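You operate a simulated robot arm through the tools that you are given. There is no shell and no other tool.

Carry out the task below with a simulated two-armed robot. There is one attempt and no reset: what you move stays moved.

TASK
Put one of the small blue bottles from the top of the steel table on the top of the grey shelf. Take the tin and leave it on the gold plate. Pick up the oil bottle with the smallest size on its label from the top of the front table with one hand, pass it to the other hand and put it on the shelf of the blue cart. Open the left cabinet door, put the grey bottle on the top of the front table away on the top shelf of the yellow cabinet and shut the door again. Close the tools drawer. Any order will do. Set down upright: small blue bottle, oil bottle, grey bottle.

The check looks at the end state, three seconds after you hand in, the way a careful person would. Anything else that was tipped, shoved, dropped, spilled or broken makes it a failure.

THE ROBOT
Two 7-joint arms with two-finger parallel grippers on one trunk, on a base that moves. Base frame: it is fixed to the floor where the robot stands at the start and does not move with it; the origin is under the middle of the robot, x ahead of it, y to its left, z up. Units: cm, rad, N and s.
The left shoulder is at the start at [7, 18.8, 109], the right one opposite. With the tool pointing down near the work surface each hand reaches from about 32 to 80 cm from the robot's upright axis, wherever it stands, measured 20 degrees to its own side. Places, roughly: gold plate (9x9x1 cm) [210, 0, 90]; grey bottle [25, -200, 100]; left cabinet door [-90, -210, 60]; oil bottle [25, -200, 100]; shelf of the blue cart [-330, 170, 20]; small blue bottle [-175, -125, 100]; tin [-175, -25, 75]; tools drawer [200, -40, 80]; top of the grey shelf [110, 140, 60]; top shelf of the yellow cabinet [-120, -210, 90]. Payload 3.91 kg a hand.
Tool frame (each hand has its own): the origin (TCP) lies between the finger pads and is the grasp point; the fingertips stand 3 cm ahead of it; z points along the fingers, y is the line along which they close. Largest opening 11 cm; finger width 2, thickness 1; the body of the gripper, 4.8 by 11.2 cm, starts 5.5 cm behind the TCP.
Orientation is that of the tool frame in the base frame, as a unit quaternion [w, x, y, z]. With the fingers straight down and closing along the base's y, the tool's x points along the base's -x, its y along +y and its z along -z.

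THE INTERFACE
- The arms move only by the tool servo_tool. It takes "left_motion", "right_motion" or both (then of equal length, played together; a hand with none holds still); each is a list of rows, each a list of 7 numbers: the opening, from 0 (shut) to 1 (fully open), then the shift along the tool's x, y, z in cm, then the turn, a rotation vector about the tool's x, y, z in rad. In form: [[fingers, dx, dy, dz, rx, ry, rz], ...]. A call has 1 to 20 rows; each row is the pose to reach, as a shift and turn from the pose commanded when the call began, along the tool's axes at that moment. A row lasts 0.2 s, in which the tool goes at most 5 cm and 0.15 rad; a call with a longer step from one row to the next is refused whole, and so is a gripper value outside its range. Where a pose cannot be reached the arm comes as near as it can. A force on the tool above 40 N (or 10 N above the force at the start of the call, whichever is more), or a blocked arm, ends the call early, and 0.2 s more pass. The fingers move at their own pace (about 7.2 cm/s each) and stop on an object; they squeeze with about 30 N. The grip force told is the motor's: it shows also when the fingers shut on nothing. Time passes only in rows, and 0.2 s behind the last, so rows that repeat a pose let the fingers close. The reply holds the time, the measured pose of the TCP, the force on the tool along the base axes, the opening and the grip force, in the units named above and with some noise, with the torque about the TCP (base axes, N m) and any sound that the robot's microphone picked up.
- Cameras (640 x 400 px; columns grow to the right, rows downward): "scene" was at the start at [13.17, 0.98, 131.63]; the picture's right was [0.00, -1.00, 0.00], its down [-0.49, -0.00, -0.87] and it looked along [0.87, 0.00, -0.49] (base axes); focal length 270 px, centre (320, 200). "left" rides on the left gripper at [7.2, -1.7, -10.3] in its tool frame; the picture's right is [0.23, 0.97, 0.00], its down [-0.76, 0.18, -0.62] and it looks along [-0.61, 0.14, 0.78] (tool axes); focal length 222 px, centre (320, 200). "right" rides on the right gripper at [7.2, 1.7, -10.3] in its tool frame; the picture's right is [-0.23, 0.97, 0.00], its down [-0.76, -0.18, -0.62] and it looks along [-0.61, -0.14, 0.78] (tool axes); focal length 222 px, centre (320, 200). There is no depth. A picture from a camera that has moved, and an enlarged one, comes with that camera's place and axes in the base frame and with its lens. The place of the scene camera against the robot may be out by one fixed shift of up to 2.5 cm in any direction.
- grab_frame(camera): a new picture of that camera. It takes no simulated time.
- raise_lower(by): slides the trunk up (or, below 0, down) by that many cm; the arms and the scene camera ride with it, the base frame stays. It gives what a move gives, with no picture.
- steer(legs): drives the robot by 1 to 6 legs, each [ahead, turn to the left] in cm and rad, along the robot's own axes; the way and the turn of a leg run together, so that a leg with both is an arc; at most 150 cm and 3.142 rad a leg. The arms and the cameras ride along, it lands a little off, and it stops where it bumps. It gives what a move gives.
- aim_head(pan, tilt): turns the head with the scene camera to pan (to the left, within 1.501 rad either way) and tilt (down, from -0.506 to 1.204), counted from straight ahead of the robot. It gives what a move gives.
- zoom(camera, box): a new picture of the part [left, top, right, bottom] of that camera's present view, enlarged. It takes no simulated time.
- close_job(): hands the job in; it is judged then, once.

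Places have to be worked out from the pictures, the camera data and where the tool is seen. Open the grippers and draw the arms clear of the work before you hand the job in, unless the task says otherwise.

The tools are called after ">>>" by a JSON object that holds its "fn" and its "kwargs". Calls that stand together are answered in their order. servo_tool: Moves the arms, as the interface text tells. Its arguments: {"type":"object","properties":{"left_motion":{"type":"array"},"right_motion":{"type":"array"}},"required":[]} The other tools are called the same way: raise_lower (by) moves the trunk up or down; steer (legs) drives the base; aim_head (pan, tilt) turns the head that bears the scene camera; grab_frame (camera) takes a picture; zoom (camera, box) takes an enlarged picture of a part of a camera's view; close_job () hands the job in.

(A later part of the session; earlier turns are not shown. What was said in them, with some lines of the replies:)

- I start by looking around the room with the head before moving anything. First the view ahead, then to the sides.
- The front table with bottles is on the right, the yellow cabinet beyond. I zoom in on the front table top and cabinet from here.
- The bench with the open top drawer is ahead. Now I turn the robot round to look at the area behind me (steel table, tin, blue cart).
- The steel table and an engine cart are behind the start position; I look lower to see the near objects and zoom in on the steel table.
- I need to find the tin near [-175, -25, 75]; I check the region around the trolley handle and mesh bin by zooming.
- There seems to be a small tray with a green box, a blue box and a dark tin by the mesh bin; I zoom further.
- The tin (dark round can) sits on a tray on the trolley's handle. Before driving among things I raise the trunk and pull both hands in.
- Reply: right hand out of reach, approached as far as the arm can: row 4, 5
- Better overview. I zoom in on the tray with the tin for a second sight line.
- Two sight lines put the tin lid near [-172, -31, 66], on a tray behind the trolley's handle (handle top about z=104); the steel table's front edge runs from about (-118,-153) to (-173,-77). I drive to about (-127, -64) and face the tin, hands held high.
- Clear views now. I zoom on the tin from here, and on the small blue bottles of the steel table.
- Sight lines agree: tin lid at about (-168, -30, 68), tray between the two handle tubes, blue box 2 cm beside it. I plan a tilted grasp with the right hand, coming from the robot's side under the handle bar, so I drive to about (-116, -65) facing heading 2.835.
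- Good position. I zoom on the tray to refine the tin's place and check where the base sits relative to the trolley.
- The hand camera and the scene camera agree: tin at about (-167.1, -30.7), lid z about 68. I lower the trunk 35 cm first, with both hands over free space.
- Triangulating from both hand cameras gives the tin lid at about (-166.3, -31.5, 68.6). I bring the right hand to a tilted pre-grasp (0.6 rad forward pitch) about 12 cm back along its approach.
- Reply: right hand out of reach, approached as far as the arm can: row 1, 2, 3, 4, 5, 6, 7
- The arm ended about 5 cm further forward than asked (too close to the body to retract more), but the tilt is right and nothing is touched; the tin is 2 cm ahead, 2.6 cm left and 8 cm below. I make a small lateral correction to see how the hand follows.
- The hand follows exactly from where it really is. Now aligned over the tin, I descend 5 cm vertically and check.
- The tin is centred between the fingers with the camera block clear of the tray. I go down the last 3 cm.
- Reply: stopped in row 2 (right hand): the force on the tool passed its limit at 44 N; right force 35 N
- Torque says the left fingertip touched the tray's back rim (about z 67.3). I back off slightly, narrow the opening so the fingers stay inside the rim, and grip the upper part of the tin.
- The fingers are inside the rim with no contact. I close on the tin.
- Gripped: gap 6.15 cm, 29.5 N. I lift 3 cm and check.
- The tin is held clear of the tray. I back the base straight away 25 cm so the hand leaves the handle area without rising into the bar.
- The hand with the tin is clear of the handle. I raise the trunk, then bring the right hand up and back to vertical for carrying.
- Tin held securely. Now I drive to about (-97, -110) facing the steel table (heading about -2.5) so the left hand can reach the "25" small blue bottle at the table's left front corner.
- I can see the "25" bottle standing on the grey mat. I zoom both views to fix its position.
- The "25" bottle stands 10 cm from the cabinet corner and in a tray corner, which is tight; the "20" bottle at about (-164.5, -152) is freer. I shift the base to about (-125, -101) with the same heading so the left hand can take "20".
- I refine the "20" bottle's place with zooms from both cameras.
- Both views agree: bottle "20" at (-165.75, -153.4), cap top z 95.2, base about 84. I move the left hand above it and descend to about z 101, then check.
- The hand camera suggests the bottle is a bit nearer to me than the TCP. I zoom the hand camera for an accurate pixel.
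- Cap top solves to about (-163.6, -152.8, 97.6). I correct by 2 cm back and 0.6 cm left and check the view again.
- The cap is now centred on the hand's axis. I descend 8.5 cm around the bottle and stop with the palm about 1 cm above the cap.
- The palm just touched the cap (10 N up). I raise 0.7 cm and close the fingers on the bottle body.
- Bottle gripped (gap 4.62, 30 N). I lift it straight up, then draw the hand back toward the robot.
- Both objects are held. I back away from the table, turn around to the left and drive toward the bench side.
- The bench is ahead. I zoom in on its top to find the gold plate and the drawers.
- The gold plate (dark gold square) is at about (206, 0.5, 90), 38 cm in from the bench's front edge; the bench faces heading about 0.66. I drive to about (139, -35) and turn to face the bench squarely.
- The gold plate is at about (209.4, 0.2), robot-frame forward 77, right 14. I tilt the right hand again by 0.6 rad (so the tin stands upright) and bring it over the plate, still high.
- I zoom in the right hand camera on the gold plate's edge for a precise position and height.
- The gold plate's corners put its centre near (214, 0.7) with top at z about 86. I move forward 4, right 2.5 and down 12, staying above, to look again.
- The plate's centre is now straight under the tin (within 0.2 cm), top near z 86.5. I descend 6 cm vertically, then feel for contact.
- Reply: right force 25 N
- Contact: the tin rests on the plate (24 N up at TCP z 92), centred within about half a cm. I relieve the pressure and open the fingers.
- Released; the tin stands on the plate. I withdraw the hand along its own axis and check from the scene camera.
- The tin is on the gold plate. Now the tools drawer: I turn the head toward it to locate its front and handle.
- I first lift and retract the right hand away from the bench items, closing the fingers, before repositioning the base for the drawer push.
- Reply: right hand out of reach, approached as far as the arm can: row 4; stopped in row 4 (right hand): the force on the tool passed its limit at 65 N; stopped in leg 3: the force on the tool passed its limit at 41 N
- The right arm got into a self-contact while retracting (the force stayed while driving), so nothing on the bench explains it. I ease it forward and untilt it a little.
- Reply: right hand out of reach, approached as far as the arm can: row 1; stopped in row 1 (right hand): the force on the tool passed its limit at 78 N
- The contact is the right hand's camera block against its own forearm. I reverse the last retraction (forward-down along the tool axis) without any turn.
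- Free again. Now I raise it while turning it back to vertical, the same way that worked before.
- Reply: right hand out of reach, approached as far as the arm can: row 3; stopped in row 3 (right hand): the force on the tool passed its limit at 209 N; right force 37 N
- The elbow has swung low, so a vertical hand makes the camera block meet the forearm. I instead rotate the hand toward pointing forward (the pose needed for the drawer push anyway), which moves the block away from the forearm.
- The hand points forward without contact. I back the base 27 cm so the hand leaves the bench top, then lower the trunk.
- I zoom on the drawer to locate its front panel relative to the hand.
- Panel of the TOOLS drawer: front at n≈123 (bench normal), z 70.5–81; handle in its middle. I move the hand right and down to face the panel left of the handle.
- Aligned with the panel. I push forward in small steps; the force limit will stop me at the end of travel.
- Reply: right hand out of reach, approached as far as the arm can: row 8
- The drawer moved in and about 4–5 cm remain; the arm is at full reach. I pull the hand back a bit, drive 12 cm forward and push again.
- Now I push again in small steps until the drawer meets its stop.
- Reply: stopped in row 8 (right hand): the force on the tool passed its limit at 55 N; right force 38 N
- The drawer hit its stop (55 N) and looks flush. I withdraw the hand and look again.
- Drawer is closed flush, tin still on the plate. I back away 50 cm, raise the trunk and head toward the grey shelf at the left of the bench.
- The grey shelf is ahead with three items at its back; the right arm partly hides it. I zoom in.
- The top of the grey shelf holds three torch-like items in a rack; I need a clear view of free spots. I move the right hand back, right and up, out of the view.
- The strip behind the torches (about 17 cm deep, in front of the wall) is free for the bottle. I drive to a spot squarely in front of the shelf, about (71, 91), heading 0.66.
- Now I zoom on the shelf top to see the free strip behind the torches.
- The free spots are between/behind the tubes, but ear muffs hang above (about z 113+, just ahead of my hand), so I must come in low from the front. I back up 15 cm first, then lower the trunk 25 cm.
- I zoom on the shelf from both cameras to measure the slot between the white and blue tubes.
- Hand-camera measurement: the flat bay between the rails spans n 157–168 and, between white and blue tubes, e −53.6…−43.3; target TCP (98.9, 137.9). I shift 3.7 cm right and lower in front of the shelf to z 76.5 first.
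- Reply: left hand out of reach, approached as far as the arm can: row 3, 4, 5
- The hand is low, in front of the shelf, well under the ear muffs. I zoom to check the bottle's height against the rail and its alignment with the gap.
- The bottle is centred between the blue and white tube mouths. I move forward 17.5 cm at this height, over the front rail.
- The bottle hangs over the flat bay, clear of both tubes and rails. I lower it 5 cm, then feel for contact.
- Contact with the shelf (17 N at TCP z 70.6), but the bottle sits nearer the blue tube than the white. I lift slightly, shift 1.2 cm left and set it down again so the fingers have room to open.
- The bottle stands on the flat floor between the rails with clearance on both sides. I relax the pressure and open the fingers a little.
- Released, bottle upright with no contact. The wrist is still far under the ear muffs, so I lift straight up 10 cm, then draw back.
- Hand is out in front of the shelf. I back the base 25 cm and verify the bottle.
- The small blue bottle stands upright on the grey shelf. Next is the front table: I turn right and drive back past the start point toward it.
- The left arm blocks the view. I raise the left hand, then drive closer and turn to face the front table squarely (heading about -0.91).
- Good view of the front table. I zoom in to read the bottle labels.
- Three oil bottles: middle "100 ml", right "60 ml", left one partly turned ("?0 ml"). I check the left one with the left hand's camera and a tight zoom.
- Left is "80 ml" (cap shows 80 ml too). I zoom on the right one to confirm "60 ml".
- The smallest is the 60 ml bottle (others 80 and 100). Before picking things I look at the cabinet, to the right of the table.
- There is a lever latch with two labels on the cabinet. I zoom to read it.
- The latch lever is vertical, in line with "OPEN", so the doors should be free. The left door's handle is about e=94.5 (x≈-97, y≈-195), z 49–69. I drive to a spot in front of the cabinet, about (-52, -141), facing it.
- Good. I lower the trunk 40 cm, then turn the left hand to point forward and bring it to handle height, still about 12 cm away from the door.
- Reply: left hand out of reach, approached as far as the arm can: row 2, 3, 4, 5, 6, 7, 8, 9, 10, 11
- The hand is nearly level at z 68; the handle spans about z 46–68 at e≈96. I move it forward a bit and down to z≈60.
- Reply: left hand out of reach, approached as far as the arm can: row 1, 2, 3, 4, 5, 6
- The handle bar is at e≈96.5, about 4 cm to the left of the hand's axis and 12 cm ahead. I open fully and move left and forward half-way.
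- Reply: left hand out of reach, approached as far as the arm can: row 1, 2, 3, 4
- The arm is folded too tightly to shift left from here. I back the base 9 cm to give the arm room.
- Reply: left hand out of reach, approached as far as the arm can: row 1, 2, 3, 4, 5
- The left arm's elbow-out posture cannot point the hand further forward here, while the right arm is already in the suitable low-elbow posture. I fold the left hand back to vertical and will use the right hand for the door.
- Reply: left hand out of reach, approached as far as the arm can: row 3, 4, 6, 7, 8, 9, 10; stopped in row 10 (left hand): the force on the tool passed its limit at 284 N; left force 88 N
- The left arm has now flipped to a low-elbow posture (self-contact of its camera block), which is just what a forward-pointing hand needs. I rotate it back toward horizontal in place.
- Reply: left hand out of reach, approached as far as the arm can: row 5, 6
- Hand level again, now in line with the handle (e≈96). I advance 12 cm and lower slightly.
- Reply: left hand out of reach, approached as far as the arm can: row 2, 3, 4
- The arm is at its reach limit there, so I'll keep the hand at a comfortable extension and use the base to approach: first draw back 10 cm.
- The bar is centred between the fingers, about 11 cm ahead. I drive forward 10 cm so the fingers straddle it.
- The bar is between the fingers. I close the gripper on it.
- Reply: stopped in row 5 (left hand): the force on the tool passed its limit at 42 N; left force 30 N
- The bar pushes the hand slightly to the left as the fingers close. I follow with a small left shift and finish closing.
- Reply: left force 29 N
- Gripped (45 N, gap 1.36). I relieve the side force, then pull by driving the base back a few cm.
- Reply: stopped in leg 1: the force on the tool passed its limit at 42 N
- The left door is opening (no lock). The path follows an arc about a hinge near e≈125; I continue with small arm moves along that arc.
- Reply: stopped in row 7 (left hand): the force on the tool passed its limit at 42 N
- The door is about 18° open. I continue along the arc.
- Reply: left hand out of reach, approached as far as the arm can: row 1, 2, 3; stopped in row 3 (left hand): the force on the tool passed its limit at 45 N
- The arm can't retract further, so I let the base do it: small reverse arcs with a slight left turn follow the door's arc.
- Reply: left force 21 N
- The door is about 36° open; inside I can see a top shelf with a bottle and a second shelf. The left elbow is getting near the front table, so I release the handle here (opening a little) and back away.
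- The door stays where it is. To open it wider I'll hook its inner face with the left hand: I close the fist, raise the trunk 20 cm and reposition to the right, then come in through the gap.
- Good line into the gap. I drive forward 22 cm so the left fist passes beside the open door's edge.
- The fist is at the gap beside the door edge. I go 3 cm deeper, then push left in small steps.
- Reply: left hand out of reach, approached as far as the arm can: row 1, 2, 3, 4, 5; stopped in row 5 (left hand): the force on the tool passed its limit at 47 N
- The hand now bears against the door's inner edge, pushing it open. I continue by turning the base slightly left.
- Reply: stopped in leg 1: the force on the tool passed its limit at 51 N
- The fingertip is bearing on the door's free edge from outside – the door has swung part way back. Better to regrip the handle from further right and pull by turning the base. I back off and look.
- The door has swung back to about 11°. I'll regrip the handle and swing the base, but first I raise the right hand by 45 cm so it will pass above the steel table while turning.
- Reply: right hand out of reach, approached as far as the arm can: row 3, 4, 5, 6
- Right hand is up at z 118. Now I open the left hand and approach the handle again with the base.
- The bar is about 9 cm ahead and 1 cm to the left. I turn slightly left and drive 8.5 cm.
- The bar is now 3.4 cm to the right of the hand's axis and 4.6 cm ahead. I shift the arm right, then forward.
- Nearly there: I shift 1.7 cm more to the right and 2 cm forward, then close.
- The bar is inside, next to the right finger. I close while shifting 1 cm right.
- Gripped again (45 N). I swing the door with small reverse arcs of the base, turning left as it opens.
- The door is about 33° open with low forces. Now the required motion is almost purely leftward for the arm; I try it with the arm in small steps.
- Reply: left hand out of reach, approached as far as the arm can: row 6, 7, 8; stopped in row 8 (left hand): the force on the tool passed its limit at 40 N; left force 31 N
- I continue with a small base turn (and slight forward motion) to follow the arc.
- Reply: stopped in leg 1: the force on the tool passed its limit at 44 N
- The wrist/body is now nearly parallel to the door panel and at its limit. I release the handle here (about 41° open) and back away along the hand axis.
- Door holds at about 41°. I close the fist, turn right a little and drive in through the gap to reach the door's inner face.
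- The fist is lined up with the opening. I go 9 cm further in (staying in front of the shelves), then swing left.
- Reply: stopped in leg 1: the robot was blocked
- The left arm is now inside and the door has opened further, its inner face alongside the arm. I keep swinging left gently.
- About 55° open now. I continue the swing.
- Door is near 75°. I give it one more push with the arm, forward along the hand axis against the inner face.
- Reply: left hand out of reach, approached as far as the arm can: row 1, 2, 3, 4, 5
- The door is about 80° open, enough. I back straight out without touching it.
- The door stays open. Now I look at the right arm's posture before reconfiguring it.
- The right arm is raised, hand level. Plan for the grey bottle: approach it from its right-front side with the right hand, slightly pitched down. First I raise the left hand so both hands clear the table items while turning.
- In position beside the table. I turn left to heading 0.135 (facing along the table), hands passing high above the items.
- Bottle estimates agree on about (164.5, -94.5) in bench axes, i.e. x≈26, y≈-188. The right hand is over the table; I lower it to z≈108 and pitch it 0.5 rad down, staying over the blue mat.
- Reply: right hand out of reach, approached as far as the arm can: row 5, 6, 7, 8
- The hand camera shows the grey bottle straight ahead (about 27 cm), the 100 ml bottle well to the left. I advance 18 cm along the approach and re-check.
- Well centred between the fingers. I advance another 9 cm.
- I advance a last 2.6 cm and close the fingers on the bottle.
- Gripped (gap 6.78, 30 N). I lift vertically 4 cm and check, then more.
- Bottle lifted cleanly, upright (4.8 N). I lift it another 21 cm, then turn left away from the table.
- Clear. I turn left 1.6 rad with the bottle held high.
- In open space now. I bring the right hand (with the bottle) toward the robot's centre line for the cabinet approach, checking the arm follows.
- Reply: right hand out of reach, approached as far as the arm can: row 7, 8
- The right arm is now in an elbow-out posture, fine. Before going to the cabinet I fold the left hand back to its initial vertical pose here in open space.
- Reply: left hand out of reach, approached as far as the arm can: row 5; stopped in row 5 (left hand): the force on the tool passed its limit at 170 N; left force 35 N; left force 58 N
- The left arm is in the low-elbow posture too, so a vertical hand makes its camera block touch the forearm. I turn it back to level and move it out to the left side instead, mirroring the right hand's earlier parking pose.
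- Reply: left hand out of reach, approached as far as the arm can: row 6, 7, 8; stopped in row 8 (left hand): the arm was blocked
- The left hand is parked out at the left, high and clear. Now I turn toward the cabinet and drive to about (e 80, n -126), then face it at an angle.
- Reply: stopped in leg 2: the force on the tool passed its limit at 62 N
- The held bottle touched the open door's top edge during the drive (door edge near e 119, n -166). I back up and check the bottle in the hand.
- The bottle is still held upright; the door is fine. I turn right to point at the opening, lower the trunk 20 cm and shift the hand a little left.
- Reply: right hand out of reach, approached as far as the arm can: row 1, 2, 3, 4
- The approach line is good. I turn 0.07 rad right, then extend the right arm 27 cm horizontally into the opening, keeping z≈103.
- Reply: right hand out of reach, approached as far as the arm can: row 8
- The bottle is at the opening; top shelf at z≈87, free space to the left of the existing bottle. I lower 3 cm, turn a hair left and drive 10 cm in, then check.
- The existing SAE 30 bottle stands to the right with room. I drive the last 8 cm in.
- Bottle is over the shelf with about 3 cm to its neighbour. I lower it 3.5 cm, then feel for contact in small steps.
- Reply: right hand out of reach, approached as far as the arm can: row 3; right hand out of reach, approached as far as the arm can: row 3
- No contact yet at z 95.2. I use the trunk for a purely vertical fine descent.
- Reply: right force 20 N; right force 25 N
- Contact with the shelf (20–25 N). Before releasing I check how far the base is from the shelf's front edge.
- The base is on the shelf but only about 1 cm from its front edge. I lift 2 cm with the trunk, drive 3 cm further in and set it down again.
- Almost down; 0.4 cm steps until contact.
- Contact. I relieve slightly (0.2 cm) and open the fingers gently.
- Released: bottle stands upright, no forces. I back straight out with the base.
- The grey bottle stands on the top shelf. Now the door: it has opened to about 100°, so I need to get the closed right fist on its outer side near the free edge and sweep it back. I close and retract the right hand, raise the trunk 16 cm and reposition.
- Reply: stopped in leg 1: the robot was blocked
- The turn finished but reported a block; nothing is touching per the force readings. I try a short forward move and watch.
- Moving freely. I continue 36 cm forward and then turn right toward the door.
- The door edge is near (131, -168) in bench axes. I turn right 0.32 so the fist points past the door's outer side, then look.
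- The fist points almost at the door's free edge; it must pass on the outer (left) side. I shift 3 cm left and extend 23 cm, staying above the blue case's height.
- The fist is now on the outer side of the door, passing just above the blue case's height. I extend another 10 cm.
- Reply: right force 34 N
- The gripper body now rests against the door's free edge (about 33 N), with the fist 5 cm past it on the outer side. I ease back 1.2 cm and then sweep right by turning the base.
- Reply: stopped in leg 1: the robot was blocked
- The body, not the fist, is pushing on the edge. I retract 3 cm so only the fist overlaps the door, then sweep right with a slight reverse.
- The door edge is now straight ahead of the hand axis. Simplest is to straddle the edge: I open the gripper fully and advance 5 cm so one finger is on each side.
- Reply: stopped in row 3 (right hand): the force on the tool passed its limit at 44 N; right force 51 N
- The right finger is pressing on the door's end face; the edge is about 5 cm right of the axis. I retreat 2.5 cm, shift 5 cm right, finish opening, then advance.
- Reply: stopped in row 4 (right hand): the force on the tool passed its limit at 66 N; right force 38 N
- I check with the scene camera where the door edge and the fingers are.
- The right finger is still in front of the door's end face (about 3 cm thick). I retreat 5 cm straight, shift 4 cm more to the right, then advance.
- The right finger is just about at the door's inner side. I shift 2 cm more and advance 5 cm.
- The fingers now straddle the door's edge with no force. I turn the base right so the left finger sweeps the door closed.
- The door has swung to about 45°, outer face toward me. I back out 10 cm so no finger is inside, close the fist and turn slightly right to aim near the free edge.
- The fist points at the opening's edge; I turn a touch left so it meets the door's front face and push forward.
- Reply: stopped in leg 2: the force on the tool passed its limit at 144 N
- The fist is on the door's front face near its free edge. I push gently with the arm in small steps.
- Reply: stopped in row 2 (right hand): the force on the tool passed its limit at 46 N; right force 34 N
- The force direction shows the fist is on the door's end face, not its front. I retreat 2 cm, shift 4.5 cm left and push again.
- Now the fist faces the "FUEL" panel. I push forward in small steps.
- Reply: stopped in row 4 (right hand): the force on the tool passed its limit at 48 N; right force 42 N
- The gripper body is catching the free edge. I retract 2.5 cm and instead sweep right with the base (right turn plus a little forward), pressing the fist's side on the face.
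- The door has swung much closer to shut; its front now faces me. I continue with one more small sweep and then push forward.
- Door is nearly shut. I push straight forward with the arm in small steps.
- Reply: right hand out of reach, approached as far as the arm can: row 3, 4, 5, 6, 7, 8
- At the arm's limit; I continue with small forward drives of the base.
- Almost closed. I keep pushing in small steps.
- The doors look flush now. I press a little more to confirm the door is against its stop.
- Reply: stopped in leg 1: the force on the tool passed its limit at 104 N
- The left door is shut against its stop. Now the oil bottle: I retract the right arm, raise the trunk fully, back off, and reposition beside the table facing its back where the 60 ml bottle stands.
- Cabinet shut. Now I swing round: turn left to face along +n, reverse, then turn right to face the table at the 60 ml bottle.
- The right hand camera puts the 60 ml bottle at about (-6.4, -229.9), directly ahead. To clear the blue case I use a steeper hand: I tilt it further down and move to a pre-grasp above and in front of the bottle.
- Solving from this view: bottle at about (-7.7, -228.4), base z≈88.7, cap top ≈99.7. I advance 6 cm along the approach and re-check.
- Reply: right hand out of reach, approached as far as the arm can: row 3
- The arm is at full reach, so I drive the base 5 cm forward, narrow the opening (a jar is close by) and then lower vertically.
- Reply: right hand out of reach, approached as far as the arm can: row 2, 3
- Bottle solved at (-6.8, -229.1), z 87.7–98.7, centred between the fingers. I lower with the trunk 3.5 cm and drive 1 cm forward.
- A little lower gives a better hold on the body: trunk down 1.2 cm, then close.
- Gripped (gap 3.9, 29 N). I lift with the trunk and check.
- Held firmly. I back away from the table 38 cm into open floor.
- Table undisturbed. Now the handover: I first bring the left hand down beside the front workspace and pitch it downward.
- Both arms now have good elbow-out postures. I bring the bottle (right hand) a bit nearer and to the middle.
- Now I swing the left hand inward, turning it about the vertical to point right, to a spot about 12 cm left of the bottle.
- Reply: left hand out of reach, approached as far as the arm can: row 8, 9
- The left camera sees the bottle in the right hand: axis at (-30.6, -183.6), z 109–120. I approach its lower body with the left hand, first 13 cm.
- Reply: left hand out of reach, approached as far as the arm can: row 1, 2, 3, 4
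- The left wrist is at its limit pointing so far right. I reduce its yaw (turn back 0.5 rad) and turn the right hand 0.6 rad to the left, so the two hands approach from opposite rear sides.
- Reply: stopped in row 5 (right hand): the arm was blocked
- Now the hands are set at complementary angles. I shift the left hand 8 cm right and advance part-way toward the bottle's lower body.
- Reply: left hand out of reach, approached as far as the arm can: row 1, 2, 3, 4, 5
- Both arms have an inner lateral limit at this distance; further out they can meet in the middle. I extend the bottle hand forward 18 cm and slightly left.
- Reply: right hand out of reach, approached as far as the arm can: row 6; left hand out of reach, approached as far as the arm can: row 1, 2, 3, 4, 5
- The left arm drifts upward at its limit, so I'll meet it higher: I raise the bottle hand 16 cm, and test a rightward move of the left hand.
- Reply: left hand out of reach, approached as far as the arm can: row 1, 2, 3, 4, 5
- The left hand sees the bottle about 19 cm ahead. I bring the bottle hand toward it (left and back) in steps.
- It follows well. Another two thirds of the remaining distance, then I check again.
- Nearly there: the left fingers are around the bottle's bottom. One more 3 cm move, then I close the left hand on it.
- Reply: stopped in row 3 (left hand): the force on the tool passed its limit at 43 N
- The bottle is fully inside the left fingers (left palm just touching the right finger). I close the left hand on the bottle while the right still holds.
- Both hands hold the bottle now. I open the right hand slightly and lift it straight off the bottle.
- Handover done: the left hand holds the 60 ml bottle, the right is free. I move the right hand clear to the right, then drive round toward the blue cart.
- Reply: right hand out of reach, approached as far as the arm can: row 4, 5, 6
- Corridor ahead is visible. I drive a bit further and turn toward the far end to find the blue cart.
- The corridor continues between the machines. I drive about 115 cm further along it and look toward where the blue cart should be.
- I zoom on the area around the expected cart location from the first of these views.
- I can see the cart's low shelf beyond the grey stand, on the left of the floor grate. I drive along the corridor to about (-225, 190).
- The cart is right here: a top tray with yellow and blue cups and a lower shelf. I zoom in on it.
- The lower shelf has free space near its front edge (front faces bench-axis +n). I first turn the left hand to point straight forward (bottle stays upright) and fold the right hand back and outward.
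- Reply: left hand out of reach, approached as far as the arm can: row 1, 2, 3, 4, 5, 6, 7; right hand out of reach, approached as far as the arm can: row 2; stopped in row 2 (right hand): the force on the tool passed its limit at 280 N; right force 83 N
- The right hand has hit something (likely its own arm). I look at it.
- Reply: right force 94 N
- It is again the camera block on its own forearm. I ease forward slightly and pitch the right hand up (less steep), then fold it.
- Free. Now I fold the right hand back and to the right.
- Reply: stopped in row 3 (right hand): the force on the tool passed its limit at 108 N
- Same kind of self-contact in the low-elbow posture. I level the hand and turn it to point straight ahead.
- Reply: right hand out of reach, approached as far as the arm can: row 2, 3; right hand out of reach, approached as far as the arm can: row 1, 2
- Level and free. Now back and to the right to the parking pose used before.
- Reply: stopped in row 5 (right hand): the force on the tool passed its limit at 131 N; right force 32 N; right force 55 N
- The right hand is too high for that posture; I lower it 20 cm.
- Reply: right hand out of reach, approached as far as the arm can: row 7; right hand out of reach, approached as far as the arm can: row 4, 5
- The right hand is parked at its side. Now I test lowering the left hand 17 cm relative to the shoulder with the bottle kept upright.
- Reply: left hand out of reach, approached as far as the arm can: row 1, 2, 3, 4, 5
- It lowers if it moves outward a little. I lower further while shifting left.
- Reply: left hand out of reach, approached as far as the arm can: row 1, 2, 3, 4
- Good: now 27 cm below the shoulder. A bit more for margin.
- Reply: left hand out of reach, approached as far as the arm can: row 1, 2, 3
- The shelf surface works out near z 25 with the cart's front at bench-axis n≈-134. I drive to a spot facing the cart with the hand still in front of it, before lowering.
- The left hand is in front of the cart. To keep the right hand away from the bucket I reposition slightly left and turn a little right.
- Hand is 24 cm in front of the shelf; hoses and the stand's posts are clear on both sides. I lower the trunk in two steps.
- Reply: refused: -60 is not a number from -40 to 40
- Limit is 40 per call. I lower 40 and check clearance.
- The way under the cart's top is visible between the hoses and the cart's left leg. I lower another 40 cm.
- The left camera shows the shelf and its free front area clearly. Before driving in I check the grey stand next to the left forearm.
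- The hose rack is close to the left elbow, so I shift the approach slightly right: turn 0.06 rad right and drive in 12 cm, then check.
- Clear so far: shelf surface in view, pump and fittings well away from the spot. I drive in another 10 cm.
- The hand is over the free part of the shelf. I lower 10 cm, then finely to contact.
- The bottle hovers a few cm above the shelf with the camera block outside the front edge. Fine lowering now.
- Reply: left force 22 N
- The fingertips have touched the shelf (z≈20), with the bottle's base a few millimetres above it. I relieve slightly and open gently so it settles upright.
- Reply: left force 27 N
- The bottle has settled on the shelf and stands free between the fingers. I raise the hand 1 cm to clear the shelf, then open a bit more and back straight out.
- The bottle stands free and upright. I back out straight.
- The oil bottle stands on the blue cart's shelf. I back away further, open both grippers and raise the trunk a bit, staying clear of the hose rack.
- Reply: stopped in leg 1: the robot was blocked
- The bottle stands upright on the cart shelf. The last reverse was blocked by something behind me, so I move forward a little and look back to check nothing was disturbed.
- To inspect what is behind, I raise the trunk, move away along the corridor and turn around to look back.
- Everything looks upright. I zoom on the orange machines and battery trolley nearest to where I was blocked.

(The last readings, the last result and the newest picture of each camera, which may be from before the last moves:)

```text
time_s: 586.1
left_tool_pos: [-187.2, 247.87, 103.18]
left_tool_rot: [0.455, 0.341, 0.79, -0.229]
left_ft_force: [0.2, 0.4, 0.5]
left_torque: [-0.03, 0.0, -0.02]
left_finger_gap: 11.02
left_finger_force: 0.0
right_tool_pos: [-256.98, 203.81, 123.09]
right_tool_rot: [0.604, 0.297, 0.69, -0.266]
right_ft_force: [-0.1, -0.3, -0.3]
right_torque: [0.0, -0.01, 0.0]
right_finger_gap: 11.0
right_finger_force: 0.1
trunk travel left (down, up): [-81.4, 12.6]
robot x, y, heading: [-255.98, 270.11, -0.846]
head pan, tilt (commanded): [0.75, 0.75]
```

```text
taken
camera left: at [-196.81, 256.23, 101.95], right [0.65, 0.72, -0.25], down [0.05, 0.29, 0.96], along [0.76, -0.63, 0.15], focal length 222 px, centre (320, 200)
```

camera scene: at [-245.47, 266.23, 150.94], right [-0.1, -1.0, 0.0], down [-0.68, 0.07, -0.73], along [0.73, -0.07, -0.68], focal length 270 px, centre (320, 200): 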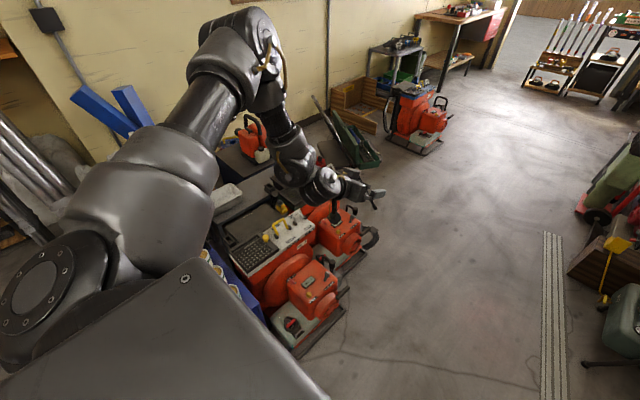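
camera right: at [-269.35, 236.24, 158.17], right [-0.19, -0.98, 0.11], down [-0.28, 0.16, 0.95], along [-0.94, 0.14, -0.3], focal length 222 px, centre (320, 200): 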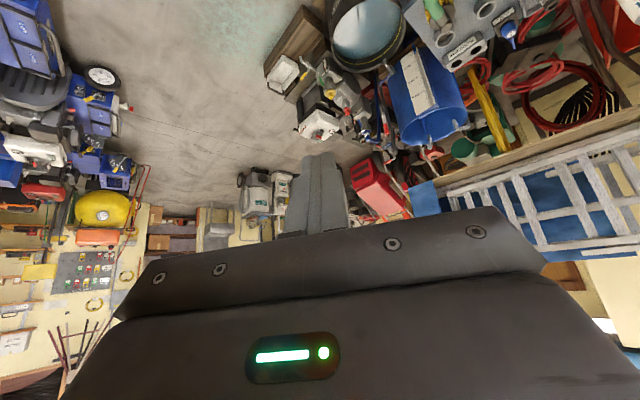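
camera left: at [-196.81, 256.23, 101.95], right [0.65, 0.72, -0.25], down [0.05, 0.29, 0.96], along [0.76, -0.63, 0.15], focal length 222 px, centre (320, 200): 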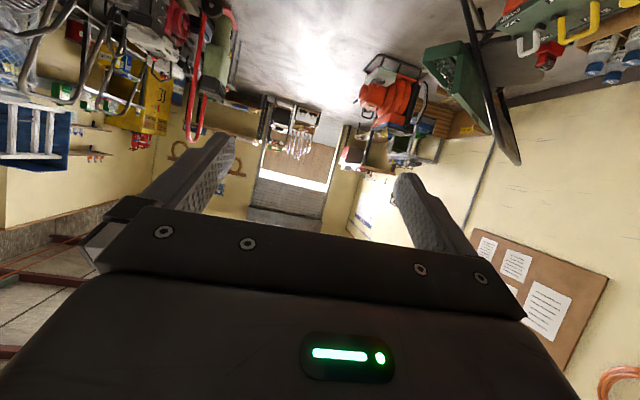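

The nearest orange machine stands squarely in place. For a final check I zoom from here on the bench, grey shelf and cabinet at the far end.

>>> {"fn": "aim_head", "kwargs": {"pan": 0.1, "tilt": 0.25}}

>>> {"fn": "zoom", "kwargs": {"camera": "scene", "box": [140, 90, 300, 210]}}

>>> {"fn": "zoom", "kwargs": {"camera": "scene", "box": [460, 70, 580, 220]}}

>>> {"fn": "zoom", "kwargs": {"camera": "scene", "box": [340, 80, 480, 190]}}

```text
time_s: 587.1
left_tool_pos: [-187.3, 247.91, 103.23]
left_tool_rot: [0.456, 0.341, 0.79, -0.229]
left_ft_force: [-0.2, -0.7, -0.1]
left_torque: [-0.02, -0.01, -0.03]
left_finger_gap: 11.03
left_finger_force: 0.1
right_tool_pos: [-256.84, 203.64, 123.17]
right_tool_rot: [0.603, 0.298, 0.69, -0.267]
right_ft_force: [-0.1, 0.0, 0.3]
right_torque: [0.01, 0.0, 0.01]
right_finger_gap: 11.0
right_finger_force: 0.1
trunk travel left (down, up): [-81.4, 12.6]
robot x, y, heading: [-256.22, 269.99, -0.846]
head pan, tilt (commanded): [0.099, 0.25]
```

```text
3.33 times, centred on (220, 150) of scene
camera zoom: at [-246.85, 260.7, 155.44], right [-0.68, -0.73, 0.0], down [-0.18, 0.17, -0.97], along [0.71, -0.66, -0.25], focal length 899 px, centre (653, 367)
```

zoom: 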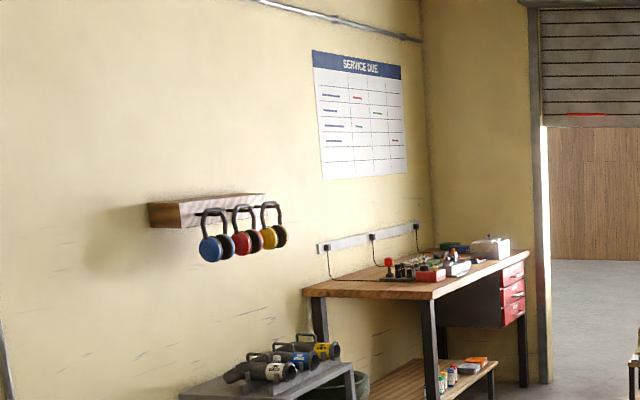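

```text
2.67 times, centred on (520, 145) of scene
camera zoom: at [-246.85, 260.7, 155.44], right [-0.68, -0.73, 0.0], down [-0.18, 0.17, -0.97], along [0.71, -0.66, -0.25], focal length 719 px, centre (-213, 347)
```

zoom: 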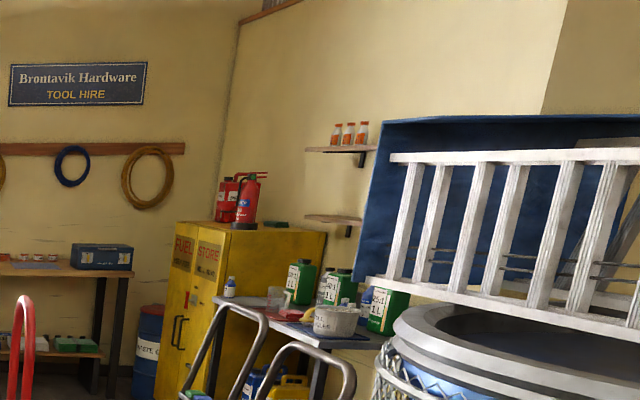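

```text
3.64 times, centred on (410, 135) of scene
camera zoom: at [-246.85, 260.7, 155.44], right [-0.68, -0.73, 0.0], down [-0.18, 0.17, -0.97], along [0.71, -0.66, -0.25], focal length 980 px, centre (-7, 436)
```

zoom: 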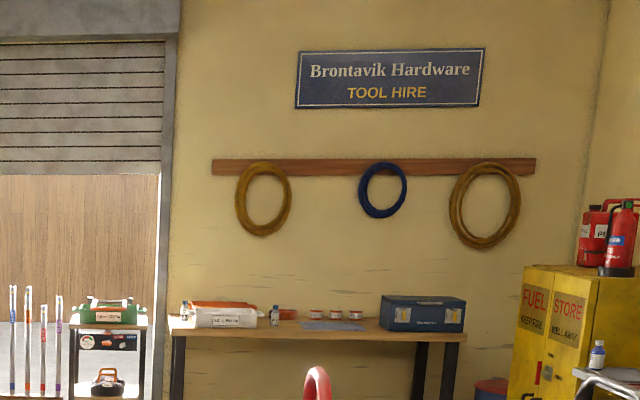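

The far view shows the cabinet shut, the drawers flush and the tables undisturbed. Both grippers are open and clear of everything, so I hand the job in.

>>> {"fn": "close_job", "kwargs": {}}

```text
The job is handed in.
```

I finished every part of the task and handed the job in.

- **Small blue bottle:** the "20 ml" bottle from the steel table stands upright on top of the grey shelf, between the white and blue blower tubes.
- **Tin:** it sits fully on the gold plate, slightly towards its back edge.
- **Oil bottle:** I compared the labels (60, 80 and 100 ml) and took the 60 ml bottle with the right hand. I passed it in mid-air to the left hand and set it upright on the lower shelf of the blue cart.
- **Grey bottle:** I opened the left cabinet door and put the 10W-30 bottle upright on the top shelf, next to the SAE 30 bottle. The door is shut again, pressed against its stop.
- **Tools drawer:** closed flush.

- **Contacts along the way:**
  - The grey bottle touched the open cabinet door while I was carrying it, and it stayed upright.
  - The robot stopped against something a few times. The last was while reversing from the cart, probably against one of the orange machines. From what I could see afterwards nothing had tipped or moved, but I couldn't rule out a shift of a few millimetres.

My last look before handing in covered the cabinet, drawers, front table and cart. The bottle on the grey shelf and the tin were last seen in place just after I set them down.
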